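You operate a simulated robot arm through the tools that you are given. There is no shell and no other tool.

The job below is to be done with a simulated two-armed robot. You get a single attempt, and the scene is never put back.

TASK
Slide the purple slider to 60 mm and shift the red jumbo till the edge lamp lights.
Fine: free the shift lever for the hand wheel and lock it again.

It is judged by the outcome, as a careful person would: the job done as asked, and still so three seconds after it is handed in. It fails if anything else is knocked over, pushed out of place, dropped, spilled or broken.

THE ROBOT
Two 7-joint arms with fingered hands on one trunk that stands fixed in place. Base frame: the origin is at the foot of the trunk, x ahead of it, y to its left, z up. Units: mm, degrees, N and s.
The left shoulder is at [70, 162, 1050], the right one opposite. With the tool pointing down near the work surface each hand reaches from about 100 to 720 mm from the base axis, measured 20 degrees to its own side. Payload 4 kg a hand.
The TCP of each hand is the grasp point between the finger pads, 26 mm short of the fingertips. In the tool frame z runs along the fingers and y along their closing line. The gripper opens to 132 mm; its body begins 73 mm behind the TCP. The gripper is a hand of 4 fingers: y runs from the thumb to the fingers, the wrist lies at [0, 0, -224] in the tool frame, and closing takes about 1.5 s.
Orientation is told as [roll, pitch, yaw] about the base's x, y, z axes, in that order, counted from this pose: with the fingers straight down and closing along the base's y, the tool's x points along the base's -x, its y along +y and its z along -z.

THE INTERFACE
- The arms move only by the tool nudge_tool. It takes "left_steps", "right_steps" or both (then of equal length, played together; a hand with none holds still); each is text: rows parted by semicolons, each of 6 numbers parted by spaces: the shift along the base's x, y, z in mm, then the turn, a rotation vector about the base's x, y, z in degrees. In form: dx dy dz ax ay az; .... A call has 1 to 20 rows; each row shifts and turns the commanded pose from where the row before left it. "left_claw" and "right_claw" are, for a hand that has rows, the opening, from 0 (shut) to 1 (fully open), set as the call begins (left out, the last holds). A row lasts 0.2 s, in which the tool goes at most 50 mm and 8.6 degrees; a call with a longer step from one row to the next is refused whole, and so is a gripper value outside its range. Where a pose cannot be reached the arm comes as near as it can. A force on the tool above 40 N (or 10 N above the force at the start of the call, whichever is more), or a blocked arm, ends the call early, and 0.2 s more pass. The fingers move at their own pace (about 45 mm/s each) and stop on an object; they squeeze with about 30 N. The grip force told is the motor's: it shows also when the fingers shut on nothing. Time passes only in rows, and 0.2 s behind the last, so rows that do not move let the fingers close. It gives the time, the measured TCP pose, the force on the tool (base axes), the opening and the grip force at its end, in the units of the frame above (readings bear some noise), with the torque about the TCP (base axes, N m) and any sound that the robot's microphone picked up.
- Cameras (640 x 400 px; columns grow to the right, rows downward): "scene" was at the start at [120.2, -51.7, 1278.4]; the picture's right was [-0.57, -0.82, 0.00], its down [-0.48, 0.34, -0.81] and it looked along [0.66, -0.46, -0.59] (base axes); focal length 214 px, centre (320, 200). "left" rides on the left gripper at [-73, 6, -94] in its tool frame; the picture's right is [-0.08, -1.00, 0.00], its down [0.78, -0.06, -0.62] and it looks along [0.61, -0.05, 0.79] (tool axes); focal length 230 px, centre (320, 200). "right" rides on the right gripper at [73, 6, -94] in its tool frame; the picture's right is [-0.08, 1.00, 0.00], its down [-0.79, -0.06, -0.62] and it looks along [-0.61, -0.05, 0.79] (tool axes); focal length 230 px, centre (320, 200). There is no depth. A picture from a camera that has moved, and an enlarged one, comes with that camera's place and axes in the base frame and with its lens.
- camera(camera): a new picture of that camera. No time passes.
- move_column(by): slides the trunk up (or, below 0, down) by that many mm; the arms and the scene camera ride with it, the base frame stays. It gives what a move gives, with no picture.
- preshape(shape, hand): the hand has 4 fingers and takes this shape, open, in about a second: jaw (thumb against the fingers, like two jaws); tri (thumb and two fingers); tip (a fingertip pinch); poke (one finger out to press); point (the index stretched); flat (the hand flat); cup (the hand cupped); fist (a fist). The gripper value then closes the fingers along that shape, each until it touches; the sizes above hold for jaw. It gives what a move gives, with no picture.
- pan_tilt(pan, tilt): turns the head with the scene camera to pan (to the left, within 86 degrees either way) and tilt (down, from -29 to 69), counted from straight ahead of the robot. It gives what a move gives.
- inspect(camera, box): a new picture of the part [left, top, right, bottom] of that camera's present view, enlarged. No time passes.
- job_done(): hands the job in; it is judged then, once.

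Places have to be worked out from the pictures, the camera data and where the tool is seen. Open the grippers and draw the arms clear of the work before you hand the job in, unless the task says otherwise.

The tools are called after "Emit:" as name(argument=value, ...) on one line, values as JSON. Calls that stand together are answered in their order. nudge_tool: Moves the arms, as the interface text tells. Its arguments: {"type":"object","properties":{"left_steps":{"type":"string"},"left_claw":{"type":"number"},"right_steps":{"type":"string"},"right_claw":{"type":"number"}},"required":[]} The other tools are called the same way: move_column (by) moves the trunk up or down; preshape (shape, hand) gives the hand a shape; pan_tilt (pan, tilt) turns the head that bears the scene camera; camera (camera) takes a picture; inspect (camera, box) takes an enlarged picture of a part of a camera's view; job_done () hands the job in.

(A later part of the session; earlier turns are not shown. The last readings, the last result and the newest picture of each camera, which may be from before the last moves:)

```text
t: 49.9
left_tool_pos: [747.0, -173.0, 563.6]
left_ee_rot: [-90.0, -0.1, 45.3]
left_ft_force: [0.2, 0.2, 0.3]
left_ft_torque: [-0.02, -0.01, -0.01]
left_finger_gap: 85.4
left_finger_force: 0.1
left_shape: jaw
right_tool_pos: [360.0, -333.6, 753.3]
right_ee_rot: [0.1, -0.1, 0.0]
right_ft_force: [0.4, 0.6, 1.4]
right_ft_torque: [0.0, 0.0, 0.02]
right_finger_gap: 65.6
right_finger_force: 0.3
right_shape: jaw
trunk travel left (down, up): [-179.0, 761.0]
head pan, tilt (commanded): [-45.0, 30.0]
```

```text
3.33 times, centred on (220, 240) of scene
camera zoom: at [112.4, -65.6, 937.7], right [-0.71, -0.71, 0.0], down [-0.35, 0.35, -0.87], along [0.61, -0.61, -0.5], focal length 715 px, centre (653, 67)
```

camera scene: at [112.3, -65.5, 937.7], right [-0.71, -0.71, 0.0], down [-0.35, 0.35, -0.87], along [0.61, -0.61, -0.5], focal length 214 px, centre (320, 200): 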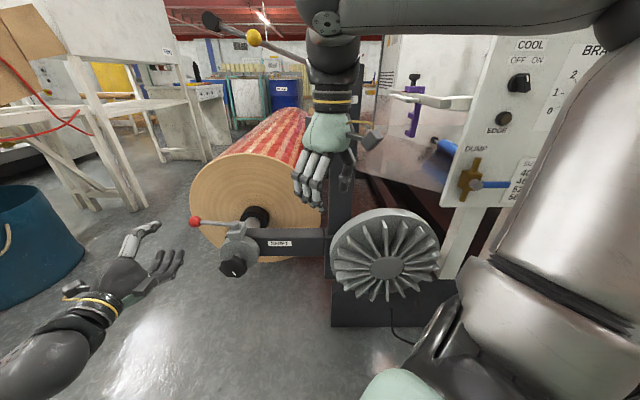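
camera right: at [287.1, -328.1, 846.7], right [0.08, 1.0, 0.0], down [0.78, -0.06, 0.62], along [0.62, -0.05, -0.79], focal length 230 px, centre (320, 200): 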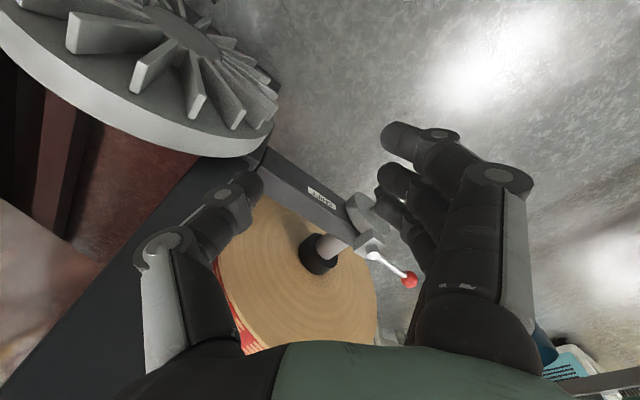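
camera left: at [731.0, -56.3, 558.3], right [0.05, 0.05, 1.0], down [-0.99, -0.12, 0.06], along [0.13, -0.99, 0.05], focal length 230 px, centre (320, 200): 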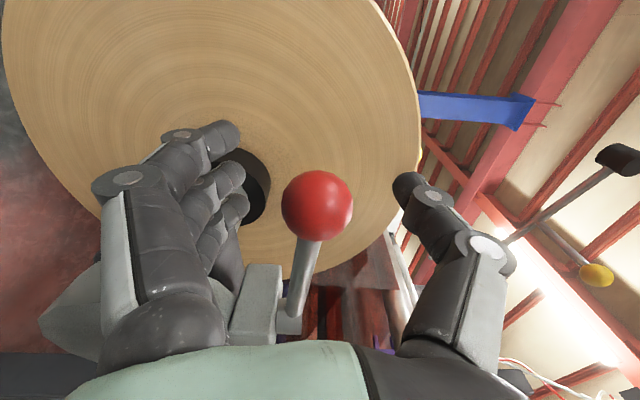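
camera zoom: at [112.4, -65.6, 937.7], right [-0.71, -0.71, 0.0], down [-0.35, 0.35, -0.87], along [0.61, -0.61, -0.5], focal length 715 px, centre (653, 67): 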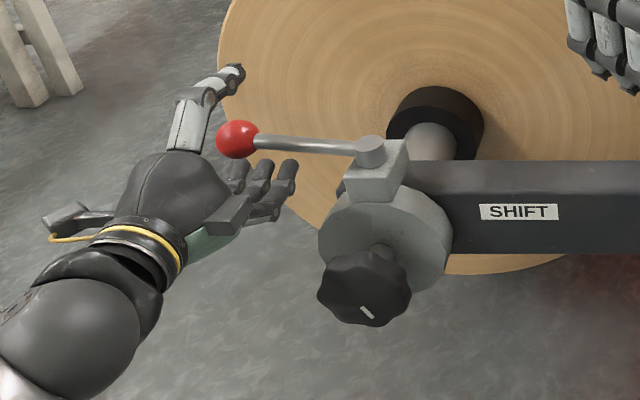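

The ball is centred between thumb (above) and fingers (below). I close on it.

Emit:
nudge_tool(left_steps="0 0 0 0 0 0; 0 0 0 0 0 0; 0 0 0 0 0 0; 0 0 0 0 0 0; 0 0 0 0 0 0; 0 0 0 0 0 0; 0 0 0 0 0 0; 0 0 0 0 0 0", left_claw=0.0)

Emit:
camera(camera="left")

Emit:
inspect(camera="scene", box=[140, 180, 300, 300])

```text
t: 51.7
left_tool_pos: [746.9, -173.1, 565.4]
left_ee_rot: [-90.2, -0.1, 45.3]
left_ft_force: [3.3, 0.2, 5.4]
left_ft_torque: [0.09, -0.24, -0.05]
left_finger_gap: 1.6
left_finger_force: 30.2
left_shape: jaw
right_tool_pos: [358.8, -332.7, 752.9]
right_ee_rot: [0.1, -0.2, 0.0]
right_ft_force: [-0.9, -0.3, -0.7]
right_ft_torque: [0.0, -0.03, 0.02]
right_finger_gap: 65.4
right_finger_force: 0.2
right_shape: jaw
trunk travel left (down, up): [-179.0, 761.0]
head pan, tilt (commanded): [-45.0, 30.0]
```

```text
taken
camera left: at [731.1, -55.6, 559.9], right [0.05, 0.06, 1.0], down [-0.99, -0.12, 0.06], along [0.13, -0.99, 0.05], focal length 230 px, centre (320, 200)
```

left: 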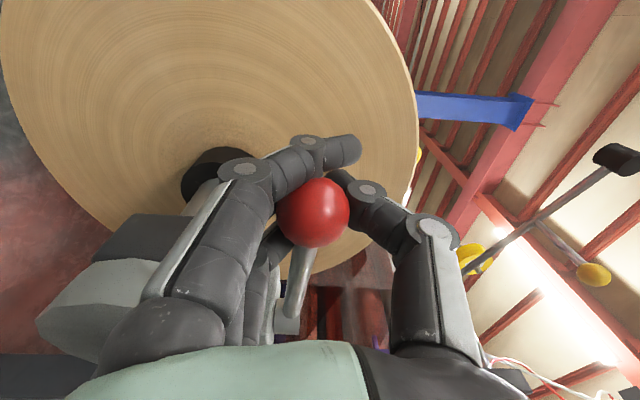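

```text
3.33 times, centred on (220, 240) of scene
camera zoom: at [111.9, -65.4, 937.9], right [-0.71, -0.71, 0.0], down [-0.35, 0.35, -0.87], along [0.61, -0.61, -0.5], focal length 715 px, centre (653, 67)
```

zoom: 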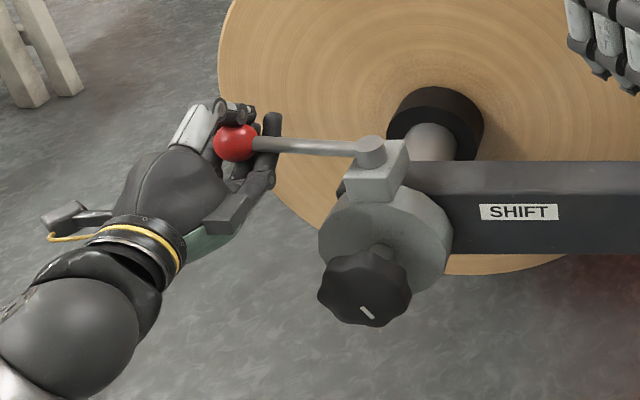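

The fingers have closed around and behind the ball, caging it. I pull it gently toward the robot (first 5° of arc) to feel which way the lever gives.

Emit:
nudge_tool(left_steps="-4 3.2 0 0 0 0; -4 3.1 0 0 0 0; -4 3 0 0 0 0; 0 0 0 0 0 0", left_claw=0.0)

Emit:
inspect(camera="scene", box=[140, 180, 300, 300])

```text
t: 52.7
left_tool_pos: [733.8, -161.4, 564.8]
left_ee_rot: [-90.2, -0.2, 45.3]
left_ft_force: [6.8, 4.6, 11.7]
left_ft_torque: [0.09, -0.21, 0.13]
left_finger_gap: 1.4
left_finger_force: 29.9
left_shape: jaw
right_tool_pos: [358.3, -333.1, 753.4]
right_ee_rot: [0.1, -0.4, 0.1]
right_ft_force: [0.4, 0.3, -0.9]
right_ft_torque: [-0.04, 0.0, -0.01]
right_finger_gap: 65.1
right_finger_force: 0.0
right_shape: jaw
trunk travel left (down, up): [-179.0, 761.0]
head pan, tilt (commanded): [-45.0, 30.0]
```

```text
3.33 times, centred on (220, 240) of scene
camera zoom: at [111.7, -64.9, 937.9], right [-0.71, -0.71, 0.0], down [-0.35, 0.35, -0.87], along [0.61, -0.61, -0.5], focal length 715 px, centre (653, 67)
```

zoom: 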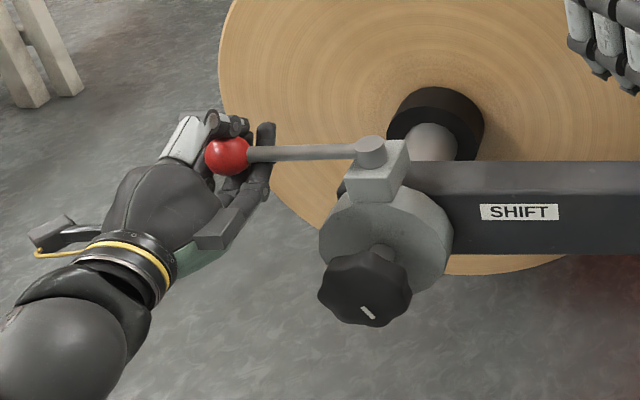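

The lever yields easily toward the robot. I carry on along its arc, turning the hand with it so the rod doesn't press on the fingers.

Emit:
nudge_tool(left_steps="-8.8 6.3 0 0 0 6; -10.7 5.4 0 0 0 6; -11.2 4.3 0 0 0 6; -11.5 3.1 0 0 0 6; 0 0 0 0 0 0", left_claw=0.0)

Emit:
inspect(camera="scene", box=[140, 180, 300, 300])

Emit:
camera(camera="left")

```text
t: 53.9
left_tool_pos: [689.5, -147.3, 563.0]
left_ee_rot: [-89.9, -0.2, 69.1]
left_ft_force: [0.7, -0.3, 0.1]
left_ft_torque: [-0.01, 0.02, 0.01]
left_finger_gap: 0.0
left_finger_force: 29.9
left_shape: jaw
right_tool_pos: [359.1, -334.8, 752.6]
right_ee_rot: [0.1, -0.2, 0.1]
right_ft_force: [-0.5, 0.1, -0.5]
right_ft_torque: [0.0, -0.01, -0.03]
right_finger_gap: 65.6
right_finger_force: 0.1
right_shape: jaw
trunk travel left (down, up): [-179.0, 761.0]
head pan, tilt (commanded): [-45.0, 30.0]
```

```text
3.33 times, centred on (220, 240) of scene
camera zoom: at [112.1, -65.8, 937.6], right [-0.71, -0.71, 0.0], down [-0.35, 0.35, -0.87], along [0.61, -0.61, -0.5], focal length 715 px, centre (653, 67)
```

zoom: 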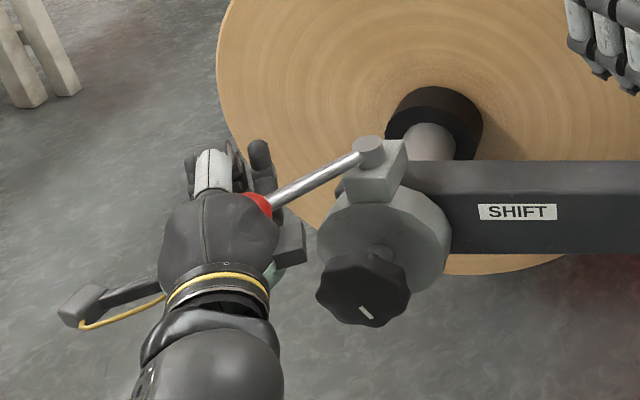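

```text
taken
camera left: at [628.5, -47.0, 557.4], right [0.03, 0.07, 1.0], down [-0.86, -0.51, 0.06], along [0.52, -0.86, 0.04], focal length 230 px, centre (320, 200)
```

left: 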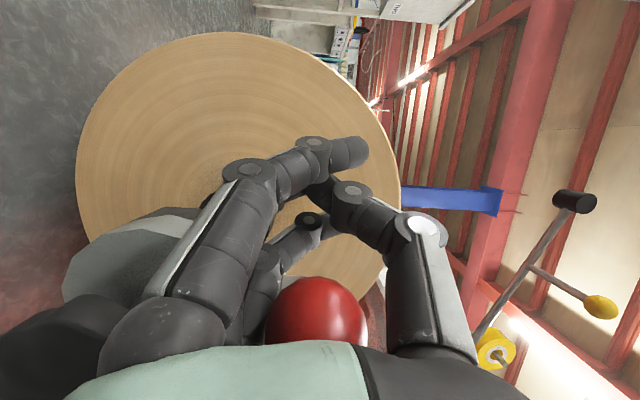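

The lever has swung over about 60° on its own and now rests with no force on the hand – that looks like its free position. I open the fingers to check it stays.

Emit:
nudge_tool(left_steps="0 0 0 0 0 0; 0 0 0 0 0 0; 0 0 0 0 0 0; 0 0 0 0 0 0; 0 0 0 0 0 0; 0 0 0 0 0 0; 0 0 0 0 0 0", left_claw=0.7)

Emit:
camera(camera="left")

Emit:
inspect(camera="scene", box=[140, 180, 300, 300])

```text
t: 55.5
left_tool_pos: [691.7, -143.9, 563.4]
left_ee_rot: [-90.0, -0.1, 69.3]
left_ft_force: [0.1, 0.4, 0.4]
left_ft_torque: [0.0, -0.02, -0.02]
left_finger_gap: 92.2
left_finger_force: 0.2
left_shape: jaw
right_tool_pos: [359.1, -334.4, 753.4]
right_ee_rot: [0.1, -0.2, 0.0]
right_ft_force: [0.6, -0.3, 0.8]
right_ft_torque: [-0.02, 0.02, 0.0]
right_finger_gap: 65.6
right_finger_force: 0.0
right_shape: jaw
trunk travel left (down, up): [-179.0, 761.0]
head pan, tilt (commanded): [-45.0, 30.0]
```

```text
taken
camera left: at [629.9, -44.8, 558.4], right [0.03, 0.07, 1.0], down [-0.85, -0.52, 0.06], along [0.52, -0.85, 0.05], focal length 230 px, centre (320, 200)
```

left: 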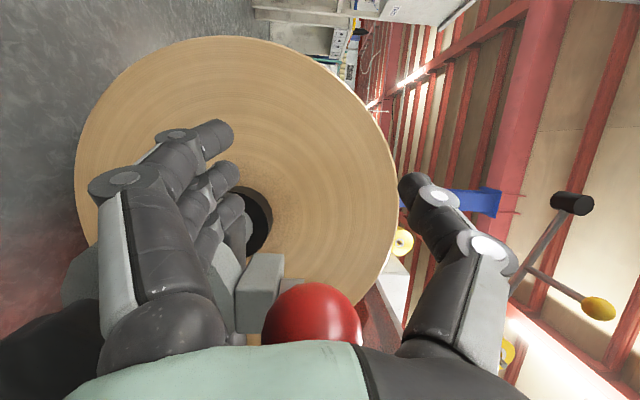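

```text
3.33 times, centred on (220, 240) of scene
camera zoom: at [112.4, -65.6, 937.7], right [-0.71, -0.71, 0.0], down [-0.35, 0.35, -0.87], along [0.61, -0.61, -0.5], focal length 715 px, centre (653, 67)
```

zoom: 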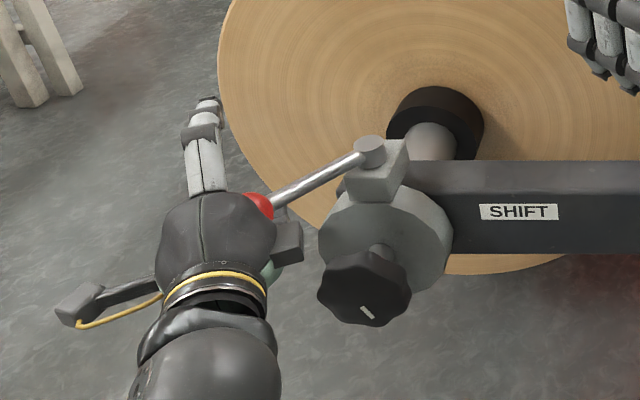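

The lever stays put. I withdraw the hand straight back from it.

Emit:
nudge_tool(left_steps="-19 7.5 0 0 0 0; -19 7.5 0 0 0 0; -19 7.5 0 0 0 0; -19 7.5 0 0 0 0; -19 7.5 0 0 0 0; -19 7.5 0 0 0 0; 0 0 0 0 0 0", left_claw=0.7)

Emit:
camera(camera="left")

Emit:
inspect(camera="scene", box=[140, 180, 300, 300])

Emit:
inspect(camera="scene", box=[380, 60, 540, 220])

```text
t: 57.1
left_tool_pos: [576.6, -99.4, 564.8]
left_ee_rot: [-90.0, -0.2, 69.2]
left_ft_force: [0.1, -0.3, 0.7]
left_ft_torque: [0.02, 0.01, 0.01]
left_finger_gap: 92.0
left_finger_force: 0.1
left_shape: jaw
right_tool_pos: [359.0, -333.1, 753.3]
right_ee_rot: [0.1, -0.3, 0.0]
right_ft_force: [0.3, -0.7, -0.1]
right_ft_torque: [0.01, 0.01, 0.0]
right_finger_gap: 65.2
right_finger_force: 0.0
right_shape: jaw
trunk travel left (down, up): [-179.0, 761.0]
head pan, tilt (commanded): [-45.0, 30.0]
```

```text
taken
camera left: at [515.4, 1.1, 559.6], right [0.03, 0.07, 1.0], down [-0.85, -0.52, 0.06], along [0.52, -0.85, 0.05], focal length 230 px, centre (320, 200)
```

left: 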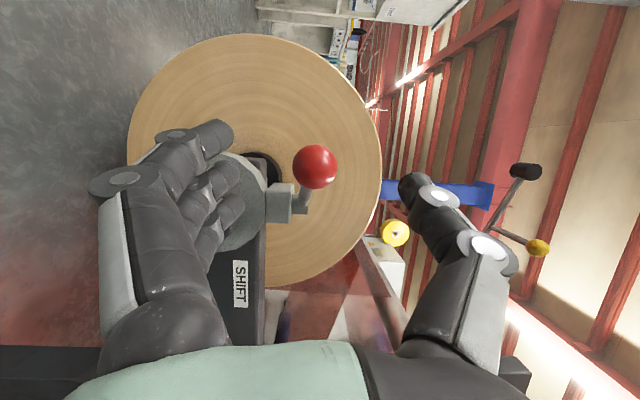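

```text
3.33 times, centred on (220, 240) of scene
camera zoom: at [112.3, -65.6, 937.7], right [-0.71, -0.71, 0.0], down [-0.35, 0.35, -0.87], along [0.61, -0.61, -0.5], focal length 715 px, centre (653, 67)
```

zoom: 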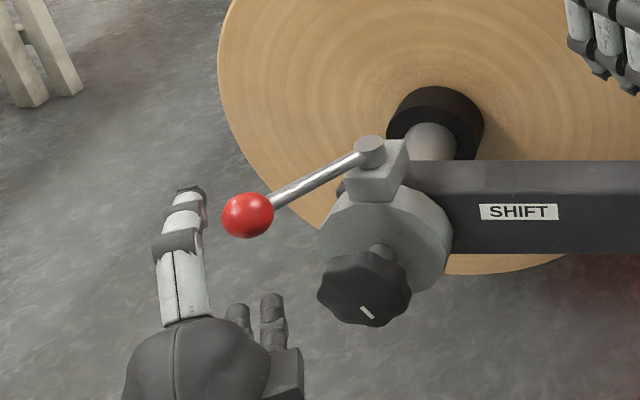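

```text
2.50 times, centred on (460, 140) of scene
camera zoom: at [112.3, -65.6, 937.7], right [-0.71, -0.71, 0.0], down [-0.35, 0.35, -0.87], along [0.61, -0.61, -0.5], focal length 536 px, centre (-30, 350)
```

zoom: 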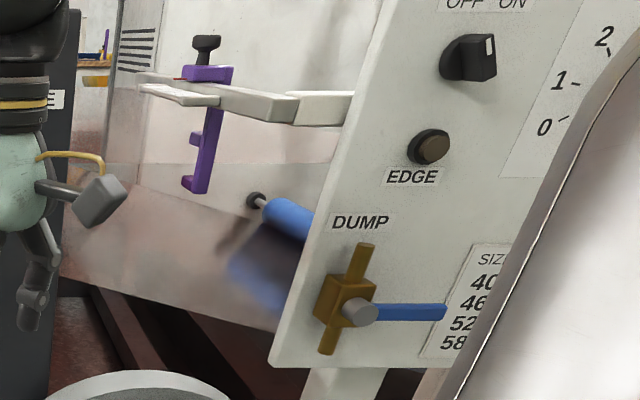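

The lever rests about 60° from its locked place. Next I look at the film edge against the sensor fork to judge which way the jumbo must shift.

Emit:
inspect(camera="scene", box=[385, 65, 465, 145])

Emit:
inspect(camera="scene", box=[395, 95, 430, 125])

```text
5.00 times, centred on (425, 105) of scene
camera zoom: at [112.3, -65.6, 937.7], right [-0.71, -0.71, 0.0], down [-0.35, 0.35, -0.87], along [0.61, -0.61, -0.5], focal length 1072 px, centre (-205, 675)
```

zoom: 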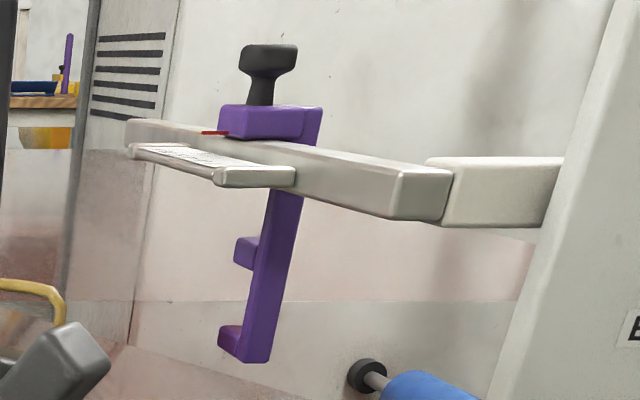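

```text
13.33 times, centred on (412, 110) of scene
camera zoom: at [112.3, -65.6, 937.7], right [-0.71, -0.71, 0.0], down [-0.35, 0.35, -0.87], along [0.61, -0.61, -0.5], focal length 2860 px, centre (-913, 1400)
```

zoom: 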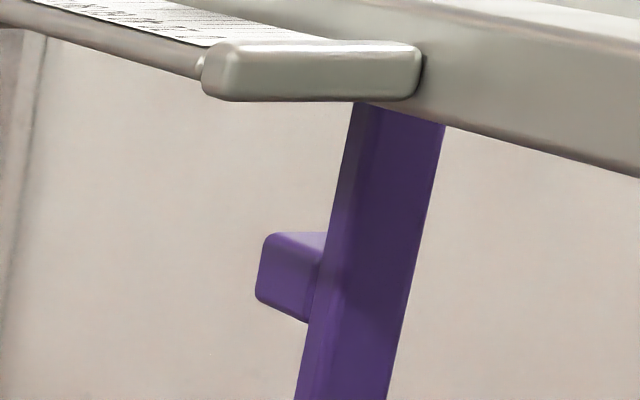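

I'll judge direction by turning the wheel and watching. I bring the left hand back onto the wheel's axis line, about 130 mm in front of it, pointing along the axis.

Emit:
nudge_tool(left_steps="-18 4 -5 0 0 -8; -18 4 -5 0 0 -8; -18 4 -5 0 0 -8.3; -2 -3.5 -20 0 0 0; -2 -3.5 -20 0 0 0; -2 -3.5 -20 0 0 0; -2 -3.5 -20 0 0 0; -2 -3.5 -20 0 0 0; 0 0 0 0 0 0", left_claw=0.8)

Emit:
camera(camera="left")

Emit:
camera(camera="scene")

```text
t: 59.1
left_tool_pos: [516.0, -104.1, 449.0]
left_ee_rot: [-90.0, -0.1, 45.1]
left_ft_force: [0.3, 0.1, 0.0]
left_ft_torque: [0.01, 0.0, -0.02]
left_finger_gap: 105.6
left_finger_force: 0.0
left_shape: jaw
right_tool_pos: [359.6, -334.4, 752.2]
right_ee_rot: [0.0, -0.2, 0.1]
right_ft_force: [0.3, -0.2, 0.4]
right_ft_torque: [-0.01, 0.03, 0.01]
right_finger_gap: 65.4
right_finger_force: 0.1
right_shape: jaw
trunk travel left (down, up): [-179.0, 761.0]
head pan, tilt (commanded): [-45.0, 30.0]
```

```text
taken
camera left: at [500.4, 12.7, 444.3], right [0.05, 0.05, 1.0], down [-0.99, -0.12, 0.06], along [0.12, -0.99, 0.05], focal length 230 px, centre (320, 200)
```

left: 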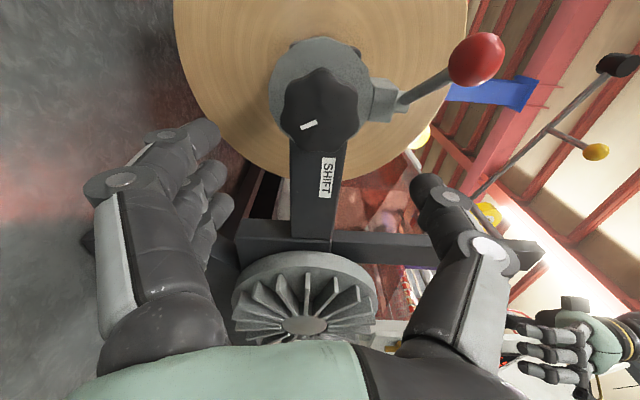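

```text
taken
camera scene: at [112.3, -65.5, 937.7], right [-0.71, -0.71, 0.0], down [-0.35, 0.35, -0.87], along [0.61, -0.61, -0.5], focal length 214 px, centre (320, 200)
```

scene: 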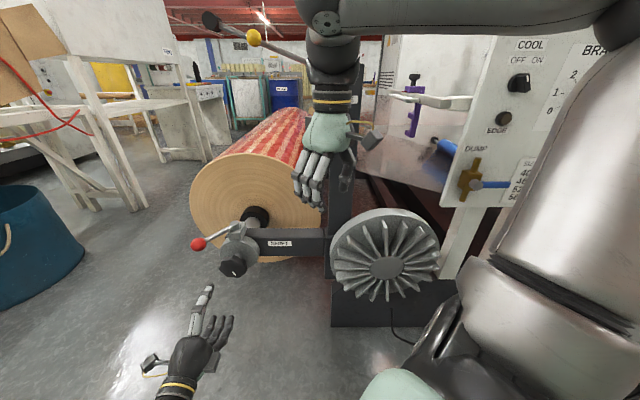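

The wheel's front face centre is at ≈[620, -204, 451] in this closer view; my axis line is within 3 mm of it. I roll the hand +45° (thumb up-right, away from the lever), trim the offset and open wider.

Emit:
nudge_tool(left_steps="0.4 0.4 0.4 5.3 -5.3 0; 0.4 0.4 0.4 5.3 -5.3 0; 0.4 0.4 0.4 5.3 -5.3 0; 0.4 0.4 0.3 5.3 -5.3 0; 0.3 0.3 0.3 5.3 -5.3 0; 0.3 0.3 0.2 5.3 -5.3 0; 14 -14 0 0 0 0; 14 -14 0 0 0 0; 14 -14 0 0 0 0; 0 0 0 0 0 0", left_claw=0.9)

Emit:
camera(camera="left")

Emit:
inspect(camera="scene", box=[140, 190, 300, 310])

```text
t: 61.3
left_tool_pos: [560.3, -146.5, 451.1]
left_ee_rot: [-90.0, -45.2, 44.9]
left_ft_force: [0.9, 0.1, 0.3]
left_ft_torque: [0.01, -0.02, 0.03]
left_finger_gap: 118.7
left_finger_force: 0.0
left_shape: jaw
right_tool_pos: [358.5, -333.5, 753.2]
right_ee_rot: [0.2, -0.3, -0.1]
right_ft_force: [0.3, 0.4, 0.7]
right_ft_torque: [0.01, -0.02, 0.0]
right_finger_gap: 65.2
right_finger_force: 0.1
right_shape: jaw
trunk travel left (down, up): [-179.0, 761.0]
head pan, tilt (commanded): [-45.0, 30.0]
```

```text
taken
camera left: at [532.6, -41.3, 498.2], right [-0.46, -0.46, 0.76], down [-0.86, 0.01, -0.51], along [0.23, -0.89, -0.4], focal length 230 px, centre (320, 200)
```

left: 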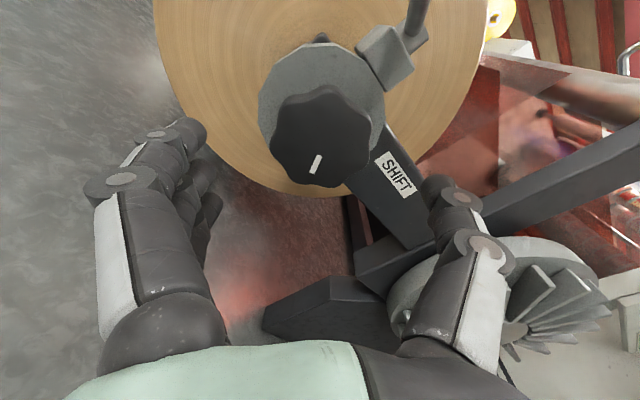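

```text
3.33 times, centred on (220, 250) of scene
camera zoom: at [112.4, -65.5, 937.7], right [-0.71, -0.71, 0.0], down [-0.35, 0.35, -0.87], along [0.61, -0.61, -0.5], focal length 715 px, centre (653, 33)
```

zoom: 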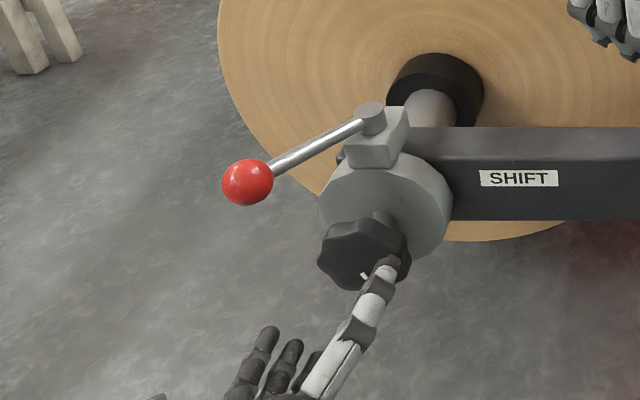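

The knob is centred across the jaws. I advance 60 mm more along the axis and check again.

Emit:
nudge_tool(left_steps="10.6 -10.6 0 0 0 0; 10.6 -10.6 0 0 0 0; 10.6 -10.6 0 0 0 0; 10.6 -10.6 0 0 0 0; 0 0 0 0 0 0", left_claw=0.9)

Emit:
camera(camera="left")

Emit:
inspect(camera="scene", box=[140, 190, 300, 310])

```text
t: 62.5
left_tool_pos: [600.5, -188.0, 449.5]
left_ee_rot: [-89.9, -45.0, 44.9]
left_ft_force: [-0.1, 0.7, -0.1]
left_ft_torque: [-0.01, -0.03, -0.02]
left_finger_gap: 118.9
left_finger_force: 0.1
left_shape: jaw
right_tool_pos: [360.2, -334.1, 752.5]
right_ee_rot: [0.0, -0.2, 0.1]
right_ft_force: [-0.6, 0.8, 0.0]
right_ft_torque: [-0.02, 0.04, -0.02]
right_finger_gap: 65.6
right_finger_force: 0.1
right_shape: jaw
trunk travel left (down, up): [-179.0, 761.0]
head pan, tilt (commanded): [-45.0, 30.0]
```

```text
taken
camera left: at [574.0, -83.8, 497.9], right [-0.46, -0.46, 0.76], down [-0.86, 0.01, -0.51], along [0.23, -0.89, -0.4], focal length 230 px, centre (320, 200)
```

left: 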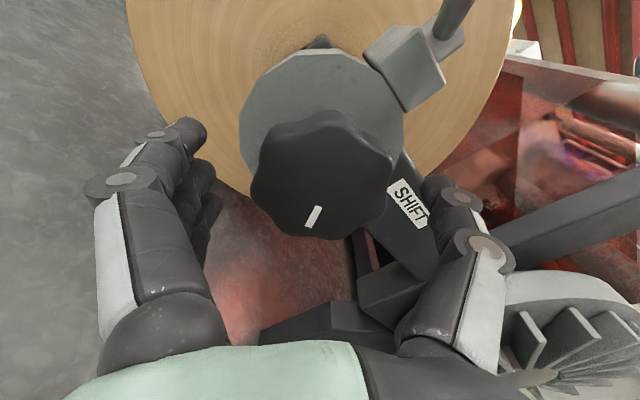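

```text
3.33 times, centred on (220, 250) of scene
camera zoom: at [112.4, -65.6, 937.7], right [-0.71, -0.71, 0.0], down [-0.35, 0.35, -0.87], along [0.61, -0.61, -0.5], focal length 715 px, centre (653, 33)
```

zoom: 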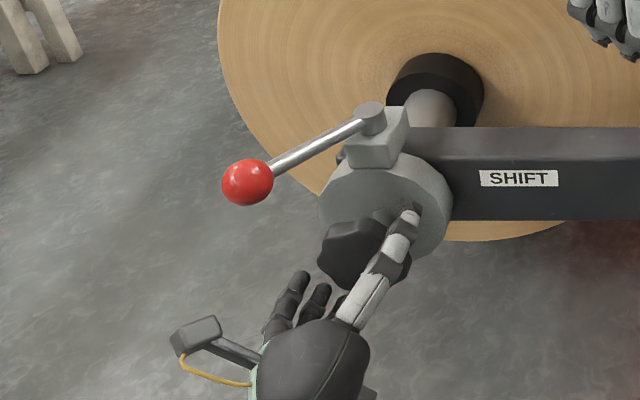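

The knob's axis passes right through the jaw centre (front face at about 17 mm ahead). I advance 28 mm so the pads straddle the rim, then close.

Emit:
nudge_tool(left_steps="10 -10 0.3 0 0 0; 10 -10 0.3 0 0 0; 0 0 0 0 0 0", left_claw=0.9)

Emit:
nudge_tool(left_steps="0 0 0 0 0 0; 0 0 0 0 0 0; 0 0 0 0 0 0; 0 0 0 0 0 0; 0 0 0 0 0 0; 0 0 0 0 0 0", left_claw=0.0)

Emit:
camera(camera="left")

Emit:
inspect(camera="scene", box=[140, 190, 300, 310])

```text
t: 63.3
left_tool_pos: [620.5, -208.3, 450.5]
left_ee_rot: [-89.9, -45.1, 44.8]
left_ft_force: [-0.6, 0.6, 0.3]
left_ft_torque: [0.02, 0.0, 0.0]
left_finger_gap: 118.7
left_finger_force: 0.1
left_shape: jaw
right_tool_pos: [358.2, -333.1, 752.9]
right_ee_rot: [0.1, -0.2, 0.1]
right_ft_force: [-0.4, -0.1, 0.3]
right_ft_torque: [-0.01, -0.01, 0.01]
right_finger_gap: 65.3
right_finger_force: 0.0
right_shape: jaw
trunk travel left (down, up): [-179.0, 761.0]
head pan, tilt (commanded): [-45.0, 30.0]
```

```text
t: 64.7
left_tool_pos: [621.7, -208.7, 451.6]
left_ee_rot: [-90.0, -45.1, 45.0]
left_ft_force: [6.9, -8.3, 0.6]
left_ft_torque: [0.01, 0.01, -0.01]
left_finger_gap: 49.9
left_finger_force: 29.9
left_shape: jaw
right_tool_pos: [359.9, -335.1, 753.2]
right_ee_rot: [0.3, -0.2, 0.0]
right_ft_force: [0.0, -0.1, -0.2]
right_ft_torque: [0.0, -0.04, 0.02]
right_finger_gap: 65.5
right_finger_force: 0.2
right_shape: jaw
trunk travel left (down, up): [-179.0, 761.0]
head pan, tilt (commanded): [-45.0, 30.0]
```

```text
taken
camera left: at [594.6, -103.8, 498.8], right [-0.46, -0.46, 0.76], down [-0.86, 0.01, -0.51], along [0.23, -0.89, -0.4], focal length 230 px, centre (320, 200)
```

left: 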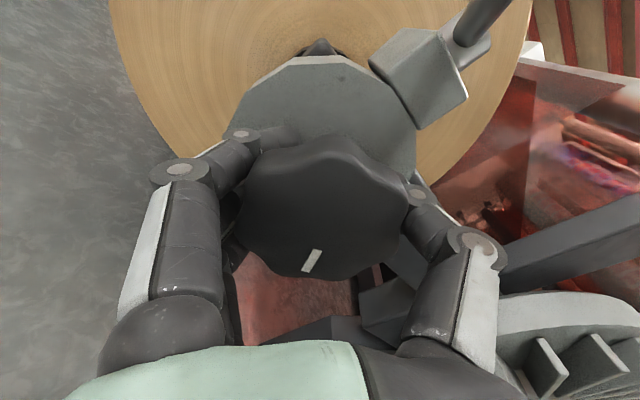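

```text
3.33 times, centred on (220, 250) of scene
camera zoom: at [112.8, -66.2, 937.7], right [-0.71, -0.71, 0.0], down [-0.35, 0.35, -0.87], along [0.61, -0.61, -0.5], focal length 715 px, centre (653, 33)
```

zoom: 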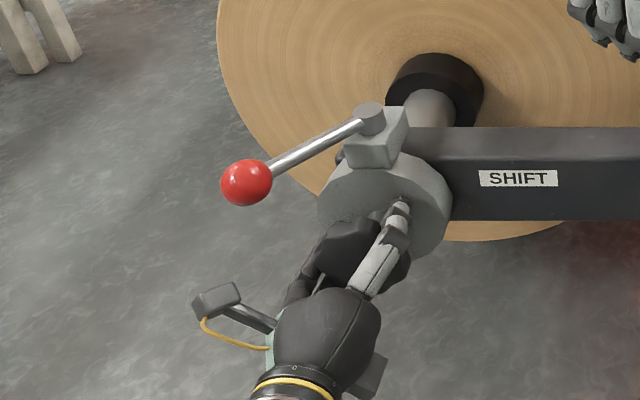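

The fingers wrap the knob's rim (gap 50 mm, 30 N). I turn it 45° clockwise as seen from the robot and look at what moves.

Emit:
nudge_tool(left_steps="0 0 0 5.3 -5.3 0; 0 0 0 5.3 -5.3 0; 0 0 0 5.3 -5.3 0; 0 0 0 5.3 -5.3 0; 0 0 0 5.3 -5.3 0; 0 0 0 5.3 -5.3 0; 0 0 0 0 0 0", left_claw=0.0)

Emit:
camera(camera="left")

Emit:
inspect(camera="scene", box=[140, 190, 300, 310])

Emit:
inspect(camera="scene", box=[380, 60, 540, 220])

```text
t: 66.2
left_tool_pos: [620.7, -210.3, 445.3]
left_ee_rot: [-9.2, -89.5, -36.1]
left_ft_force: [23.8, -25.3, -14.8]
left_ft_torque: [-1.48, 1.4, -0.37]
left_finger_gap: 47.6
left_finger_force: 29.4
left_shape: jaw
right_tool_pos: [362.0, -335.0, 752.0]
right_ee_rot: [0.3, 0.0, 0.1]
right_ft_force: [0.5, 1.0, 0.2]
right_ft_torque: [0.02, 0.0, 0.01]
right_finger_gap: 65.1
right_finger_force: 0.1
right_shape: jaw
trunk travel left (down, up): [-179.0, 761.0]
head pan, tilt (commanded): [-45.0, 30.0]
stopped in row 7 (left hand): the force on the tool passed its limit at 42 N (the readings are from after the stop); the commanded pose is now the measured one
```

```text
taken
camera left: at [559.8, -140.4, 519.3], right [-0.71, -0.7, 0.08], down [-0.48, 0.4, -0.78], along [0.52, -0.59, -0.62], focal length 230 px, centre (320, 200)
```

left: 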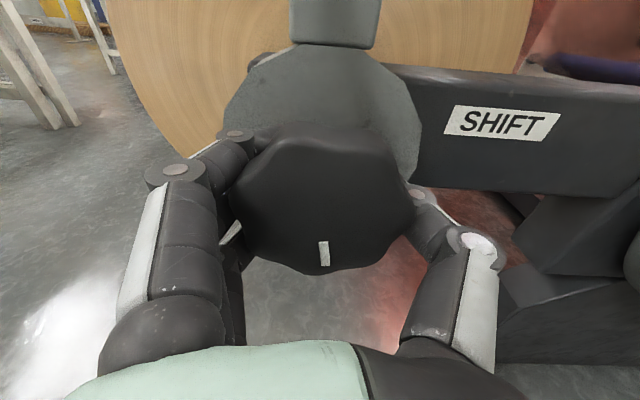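

```text
3.33 times, centred on (220, 250) of scene
camera zoom: at [115.3, -67.1, 937.2], right [-0.71, -0.71, 0.0], down [-0.36, 0.35, -0.86], along [0.61, -0.61, -0.5], focal length 715 px, centre (653, 33)
```

zoom: 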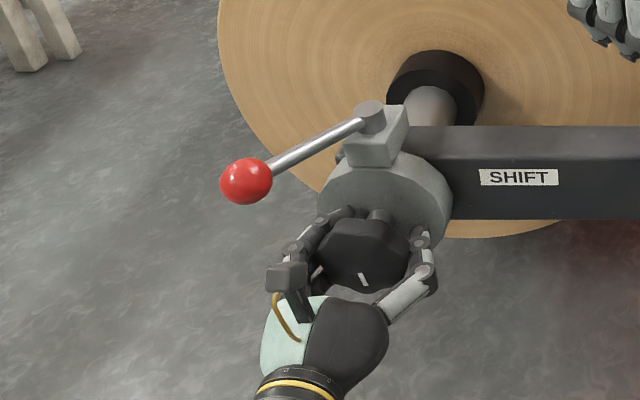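

```text
2.50 times, centred on (460, 140) of scene
camera zoom: at [115.3, -67.1, 937.2], right [-0.71, -0.71, 0.0], down [-0.36, 0.35, -0.86], along [0.61, -0.61, -0.5], focal length 536 px, centre (-30, 350)
```

zoom: 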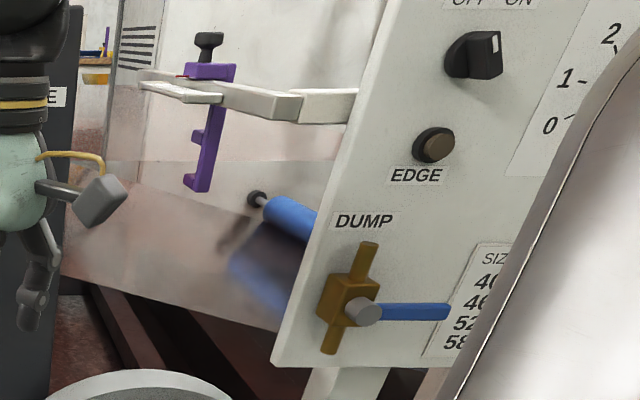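

The knob turned only part of the way (~15°) while the fingers slipped, because the jaws sat too deep behind the rim. I open, back off a little and look at the knob again.

Emit:
nudge_tool(left_steps="0 0 0 0 0 0; 0 0 0 0 0 0; 0 0 0 0 0 0; 0 0 0 0 0 0; 0 0 0 0 0 0; 0 0 0 0 0 0; 0 0 0 0 0 0; -10 10 2 0 0 0; -10 10 2 0 0 0; -8 8 2 0 0 0; 0 0 0 0 0 0", left_claw=0.95)

Emit:
camera(camera="left")

Emit:
inspect(camera="scene", box=[190, 200, 280, 290])

```text
t: 68.6
left_tool_pos: [608.8, -196.0, 463.4]
left_ee_rot: [0.5, -89.4, -45.6]
left_ft_force: [0.4, -0.3, -0.1]
left_ft_torque: [0.01, 0.0, 0.05]
left_finger_gap: 125.5
left_finger_force: 0.1
left_shape: jaw
left hand out of reach, approached as far as the arm can: row 9, 10
right_tool_pos: [359.4, -334.3, 753.7]
right_ee_rot: [0.0, -0.2, 0.0]
right_ft_force: [0.3, -1.3, 0.2]
right_ft_torque: [-0.01, 0.02, -0.01]
right_finger_gap: 65.3
right_finger_force: 0.1
right_shape: jaw
trunk travel left (down, up): [-179.0, 761.0]
head pan, tilt (commanded): [-45.0, 30.0]
```

```text
taken
camera left: at [546.8, -126.6, 537.7], right [-0.71, -0.7, 0.08], down [-0.48, 0.4, -0.78], along [0.52, -0.59, -0.62], focal length 230 px, centre (320, 200)
```

left: 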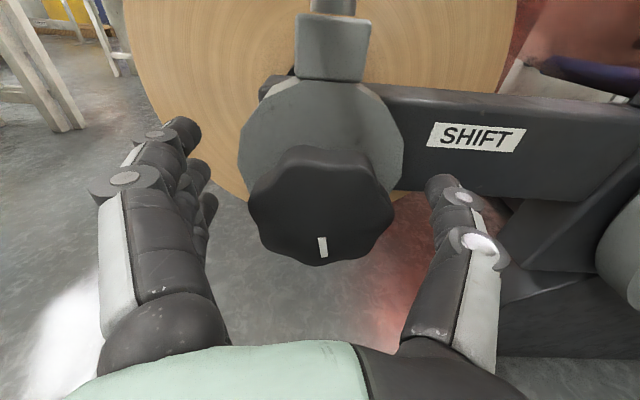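

```text
4.44 times, centred on (235, 245) of scene
camera zoom: at [112.3, -65.6, 937.7], right [-0.71, -0.71, 0.0], down [-0.35, 0.35, -0.87], along [0.61, -0.61, -0.5], focal length 953 px, centre (698, 0)
```

zoom: 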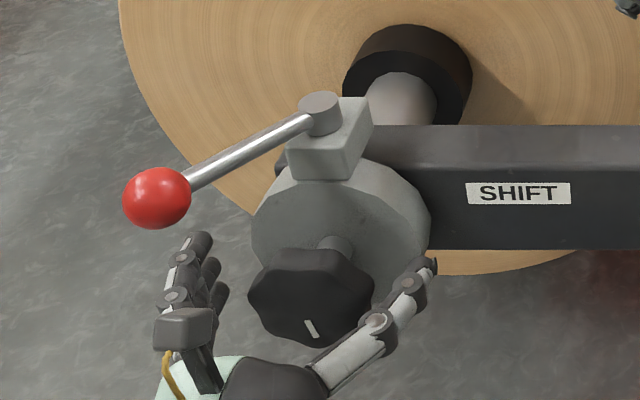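

I check the film edge near the sensor prongs closely, and the lamp, before going on.

Emit:
inspect(camera="scene", box=[395, 105, 435, 145])

Emit:
inspect(camera="scene", box=[390, 100, 500, 200])

Emit:
inspect(camera="scene", box=[470, 80, 540, 150])

```text
10.00 times, centred on (415, 125) of scene
camera zoom: at [112.3, -65.6, 937.7], right [-0.71, -0.71, 0.0], down [-0.35, 0.35, -0.87], along [0.61, -0.61, -0.5], focal length 2145 px, centre (-630, 950)
```

zoom: 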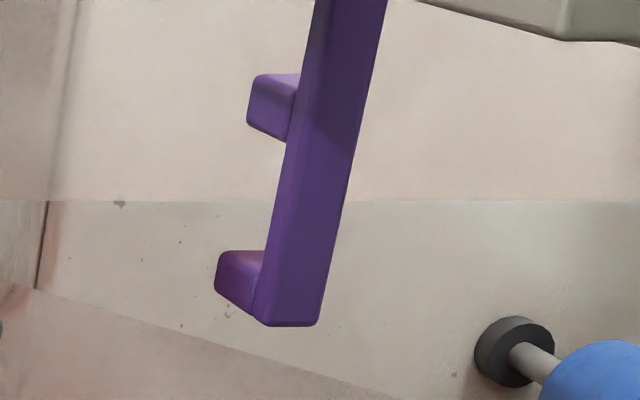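

```text
4.00 times, centred on (445, 150) of scene
camera zoom: at [112.3, -65.6, 937.7], right [-0.71, -0.71, 0.0], down [-0.35, 0.35, -0.87], along [0.61, -0.61, -0.5], focal length 858 px, centre (-180, 400)
```

zoom: 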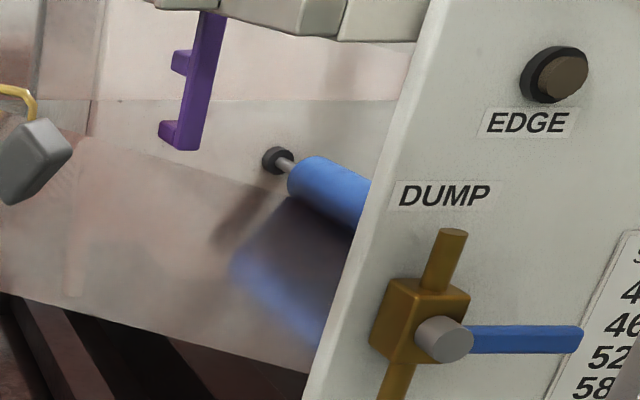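

```text
5.71 times, centred on (505, 115) of scene
camera zoom: at [112.3, -65.6, 937.7], right [-0.71, -0.71, 0.0], down [-0.35, 0.35, -0.87], along [0.61, -0.61, -0.5], focal length 1226 px, centre (-737, 686)
```

zoom: 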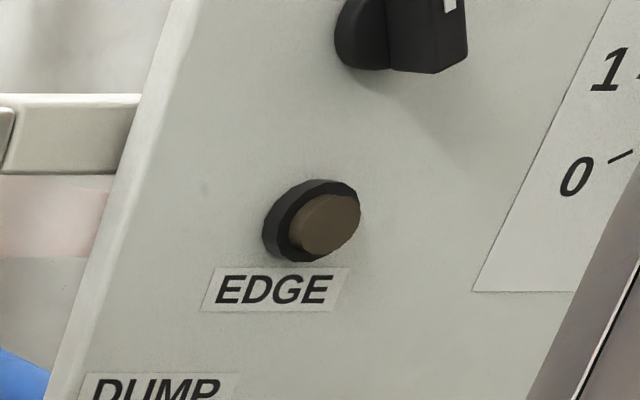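

Triangulating the film's near edge gives about u=831 mm along the axis against the sensor's ≈820, so the jumbo must come roughly 11 mm toward the robot. I now recentre the open hand on the knob axis and test how far the wrist can roll, to find the best stroke.

Emit:
nudge_tool(left_steps="-0.7 1.4 -2 -5.3 5.3 0; -0.7 1.4 -2 -5.3 5.3 0; -0.7 1.4 -2 -5.3 5.3 0; -0.7 1.4 -2 -5.3 5.3 0; -0.7 1.4 -2 -5.3 5.3 0; -0.7 1.4 -1.5 -5.3 5.3 0; 0 0 0 -5.3 5.3 0; 0 0 0 -5.3 5.3 0; 0 0 0 -5.3 5.3 0; 0 0 0 -5.3 5.3 0; 0 0 0 -5.3 5.3 0; 0 0 0 -5.3 5.3 0; 0 0 0 -5.3 5.3 0; 0 0 0 -5.3 5.3 0; 0 0 0 -5.3 5.3 0; 0 0 0 -5.3 5.3 0; 0 0 0 -5.3 5.3 0; 0 0 0 -5.3 5.3 0; 0 0 0 0 0 0", left_claw=0.95)

Emit:
camera(camera="left")

Emit:
camera(camera="scene")

```text
t: 72.6
left_tool_pos: [604.7, -185.9, 452.2]
left_ee_rot: [-90.5, 44.9, 44.6]
left_ft_force: [0.0, 0.0, 0.5]
left_ft_torque: [0.0, -0.02, -0.01]
left_finger_gap: 125.3
left_finger_force: 0.0
left_shape: jaw
right_tool_pos: [360.2, -333.8, 753.5]
right_ee_rot: [0.0, -0.2, 0.0]
right_ft_force: [-0.1, -0.2, 0.2]
right_ft_torque: [0.03, 0.02, 0.01]
right_finger_gap: 65.6
right_finger_force: 0.0
right_shape: jaw
trunk travel left (down, up): [-179.0, 761.0]
head pan, tilt (commanded): [-45.0, 30.0]
```

```text
taken
camera left: at [572.7, -87.6, 396.6], right [0.53, 0.54, 0.65], down [-0.8, 0.08, 0.59], along [0.27, -0.84, 0.47], focal length 230 px, centre (320, 200)
```

left: 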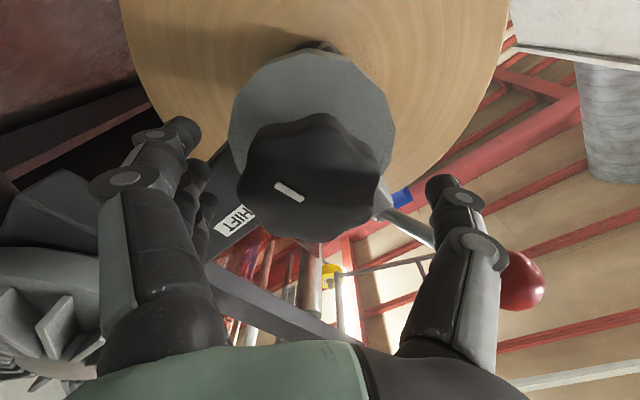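

```text
taken
camera scene: at [112.3, -65.6, 937.7], right [-0.71, -0.71, 0.0], down [-0.35, 0.35, -0.87], along [0.61, -0.61, -0.5], focal length 214 px, centre (320, 200)
```

scene: 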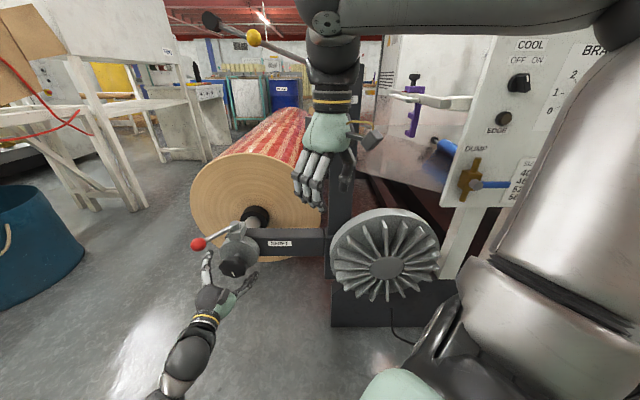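

The wrist reaches from 0° to -135° of roll, and the several views put the knob axis at z≈450 and its mid-plane ~18 mm ahead. I centre on it, close, and see how it grips here.

Emit:
nudge_tool(left_steps="3.5 -4.9 -0.8 0 0 0; 3.6 -4.9 -0.8 0 0 0; 3.6 -4.9 -0.8 0 0 0; 0 0 0 0 0 0", left_claw=0.95)

Emit:
nudge_tool(left_steps="0 0 0 0 0 0; 0 0 0 0 0 0; 0 0 0 0 0 0; 0 0 0 0 0 0; 0 0 0 0 0 0; 0 0 0 0 0 0", left_claw=0.0)

Emit:
camera(camera="left")

```text
t: 73.6
left_tool_pos: [614.7, -201.2, 449.7]
left_ee_rot: [-90.4, 44.8, 44.7]
left_ft_force: [0.2, -0.7, -0.1]
left_ft_torque: [-0.06, 0.01, 0.0]
left_finger_gap: 125.4
left_finger_force: 0.0
left_shape: jaw
right_tool_pos: [359.2, -334.1, 753.5]
right_ee_rot: [0.1, -0.2, -0.1]
right_ft_force: [-0.2, -0.3, -0.4]
right_ft_torque: [-0.01, -0.03, 0.01]
right_finger_gap: 65.7
right_finger_force: 0.1
right_shape: jaw
trunk travel left (down, up): [-179.0, 761.0]
head pan, tilt (commanded): [-45.0, 30.0]
```

```text
t: 75.0
left_tool_pos: [615.3, -201.6, 450.9]
left_ee_rot: [-90.4, 44.8, 44.5]
left_ft_force: [6.3, -6.5, -1.3]
left_ft_torque: [-0.04, -0.07, 0.11]
left_finger_gap: 60.7
left_finger_force: 29.7
left_shape: jaw
right_tool_pos: [358.6, -333.6, 753.4]
right_ee_rot: [0.2, -0.2, 0.0]
right_ft_force: [0.4, 0.1, -0.1]
right_ft_torque: [0.03, -0.02, 0.02]
right_finger_gap: 65.3
right_finger_force: 0.0
right_shape: jaw
trunk travel left (down, up): [-179.0, 761.0]
head pan, tilt (commanded): [-45.0, 30.0]
```

```text
taken
camera left: at [583.3, -102.7, 394.3], right [0.53, 0.54, 0.65], down [-0.8, 0.08, 0.59], along [0.27, -0.84, 0.47], focal length 230 px, centre (320, 200)
```

left: 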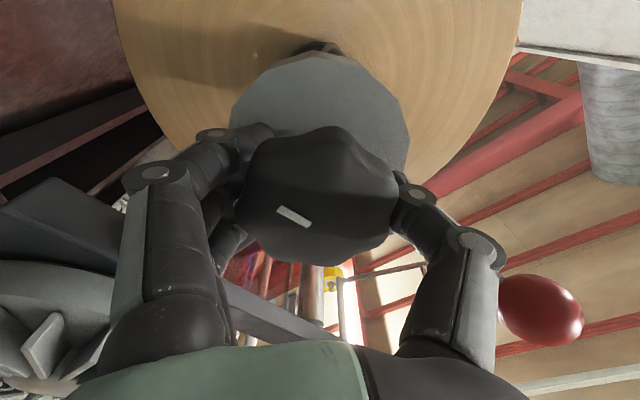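

The jaws still close slightly behind the rim (gap 61 mm, hand drawn forward). I reopen, back off 11 mm so the pads sit squarely on the rim, and close again.

Emit:
nudge_tool(left_steps="0 0 0 0 0 0; 0 0 0 0 0 0; 0 0 0 0 0 0; 0 0 0 0 0 0; -4 4 0 0 0 0; -4 4 0 0 0 0; 0 0 0 0 0 0", left_claw=0.9)

Emit:
nudge_tool(left_steps="0 0 0 0 0 0; 0 0 0 0 0 0; 0 0 0 0 0 0; 0 0 0 0 0 0; 0 0 0 0 0 0; 0 0 0 0 0 0", left_claw=0.0)

Emit:
camera(camera="left")

```text
t: 76.6
left_tool_pos: [607.8, -193.5, 449.6]
left_ee_rot: [-90.4, 44.8, 44.6]
left_ft_force: [0.4, -0.6, -0.6]
left_ft_torque: [-0.05, 0.0, -0.03]
left_finger_gap: 118.8
left_finger_force: 0.1
left_shape: jaw
right_tool_pos: [358.6, -334.1, 754.7]
right_ee_rot: [0.1, -0.3, 0.0]
right_ft_force: [0.0, -0.3, -0.2]
right_ft_torque: [-0.01, -0.01, 0.03]
right_finger_gap: 65.7
right_finger_force: 0.1
right_shape: jaw
trunk travel left (down, up): [-179.0, 761.0]
head pan, tilt (commanded): [-45.0, 30.0]
```

```text
t: 78.0
left_tool_pos: [606.3, -192.8, 449.7]
left_ee_rot: [-90.4, 44.9, 44.6]
left_ft_force: [0.9, -1.1, 0.1]
left_ft_torque: [0.05, 0.01, -0.01]
left_finger_gap: 65.2
left_finger_force: 30.1
left_shape: jaw
right_tool_pos: [358.9, -333.8, 753.5]
right_ee_rot: [0.0, -0.1, 0.0]
right_ft_force: [0.1, 0.8, 0.4]
right_ft_torque: [0.0, 0.03, 0.04]
right_finger_gap: 65.2
right_finger_force: 0.1
right_shape: jaw
trunk travel left (down, up): [-179.0, 761.0]
head pan, tilt (commanded): [-45.0, 30.0]
```

```text
taken
camera left: at [575.5, -93.9, 394.7], right [0.53, 0.54, 0.65], down [-0.8, 0.08, 0.59], along [0.27, -0.84, 0.47], focal length 230 px, centre (320, 200)
```

left: 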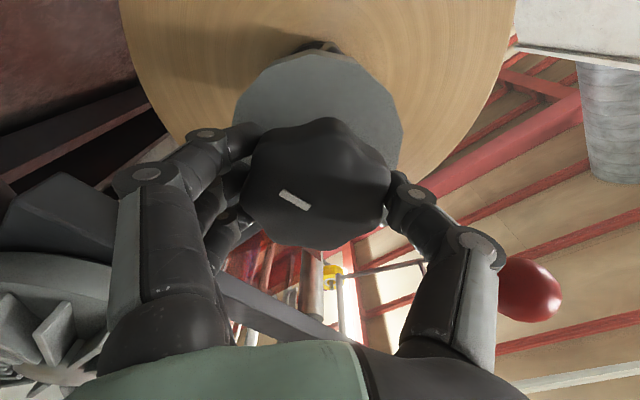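

Now the grip is square (no axial pull). I turn 45° clockwise slowly, watching the torque and whether the mark follows.

Emit:
nudge_tool(left_steps="0 0 0 3.5 -3.5 0; 0 0 0 3.5 -3.5 0; 0 0 0 3.5 -3.5 0; 0 0 0 3.5 -3.5 0; 0 0 0 3.5 -3.5 0; 0 0 0 3.5 -3.5 0; 0 0 0 3.5 -3.5 0; 0 0 0 3.5 -3.5 0; 0 0 0 3.5 -3.5 0; 0 0 0 0 0 0", left_claw=0.0)

Emit:
camera(camera="left")

Emit:
inspect(camera="scene", box=[190, 200, 280, 290])

```text
t: 79.6
left_tool_pos: [599.0, -201.6, 454.5]
left_ee_rot: [-90.9, 12.9, 43.1]
left_ft_force: [-2.6, -16.6, 3.0]
left_ft_torque: [-0.67, 0.69, -0.18]
left_finger_gap: 62.2
left_finger_force: 30.0
left_shape: jaw
right_tool_pos: [361.9, -331.8, 752.4]
right_ee_rot: [0.2, -0.2, 0.2]
right_ft_force: [0.1, -0.5, -0.1]
right_ft_torque: [-0.01, 0.0, 0.0]
right_finger_gap: 65.6
right_finger_force: 0.2
right_shape: jaw
trunk travel left (down, up): [-179.0, 761.0]
head pan, tilt (commanded): [-45.0, 30.0]
stopped in row 7 (left hand): the force on the tool passed its limit at 41 N (the readings are from after the stop); the commanded pose is now the measured one
```

```text
taken
camera left: at [585.4, -86.6, 432.0], right [0.21, 0.21, 0.95], down [-0.97, -0.06, 0.23], along [0.11, -0.97, 0.2], focal length 230 px, centre (320, 200)
```

left: 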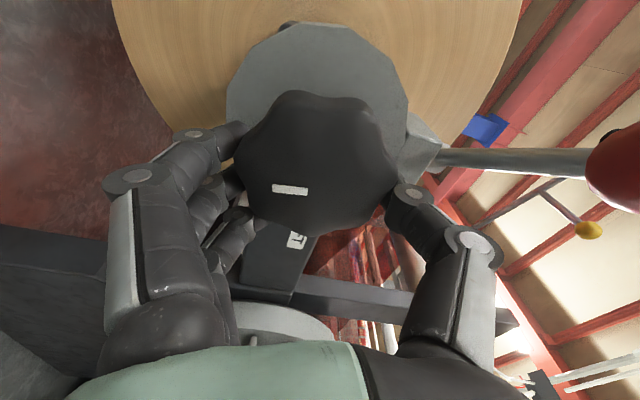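

```text
4.44 times, centred on (235, 245) of scene
camera zoom: at [113.3, -65.5, 937.5], right [-0.71, -0.71, 0.0], down [-0.35, 0.35, -0.87], along [0.61, -0.61, -0.5], focal length 953 px, centre (698, 0)
```

zoom: 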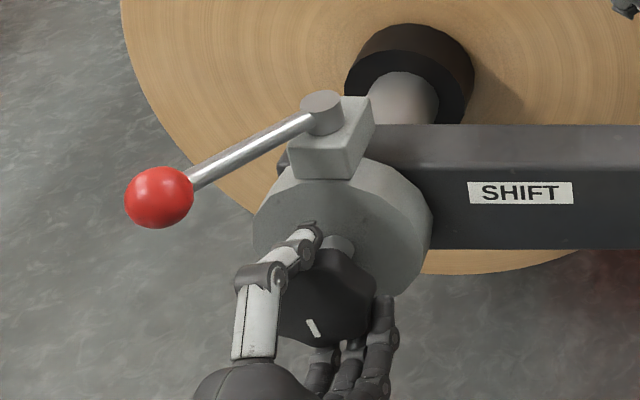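

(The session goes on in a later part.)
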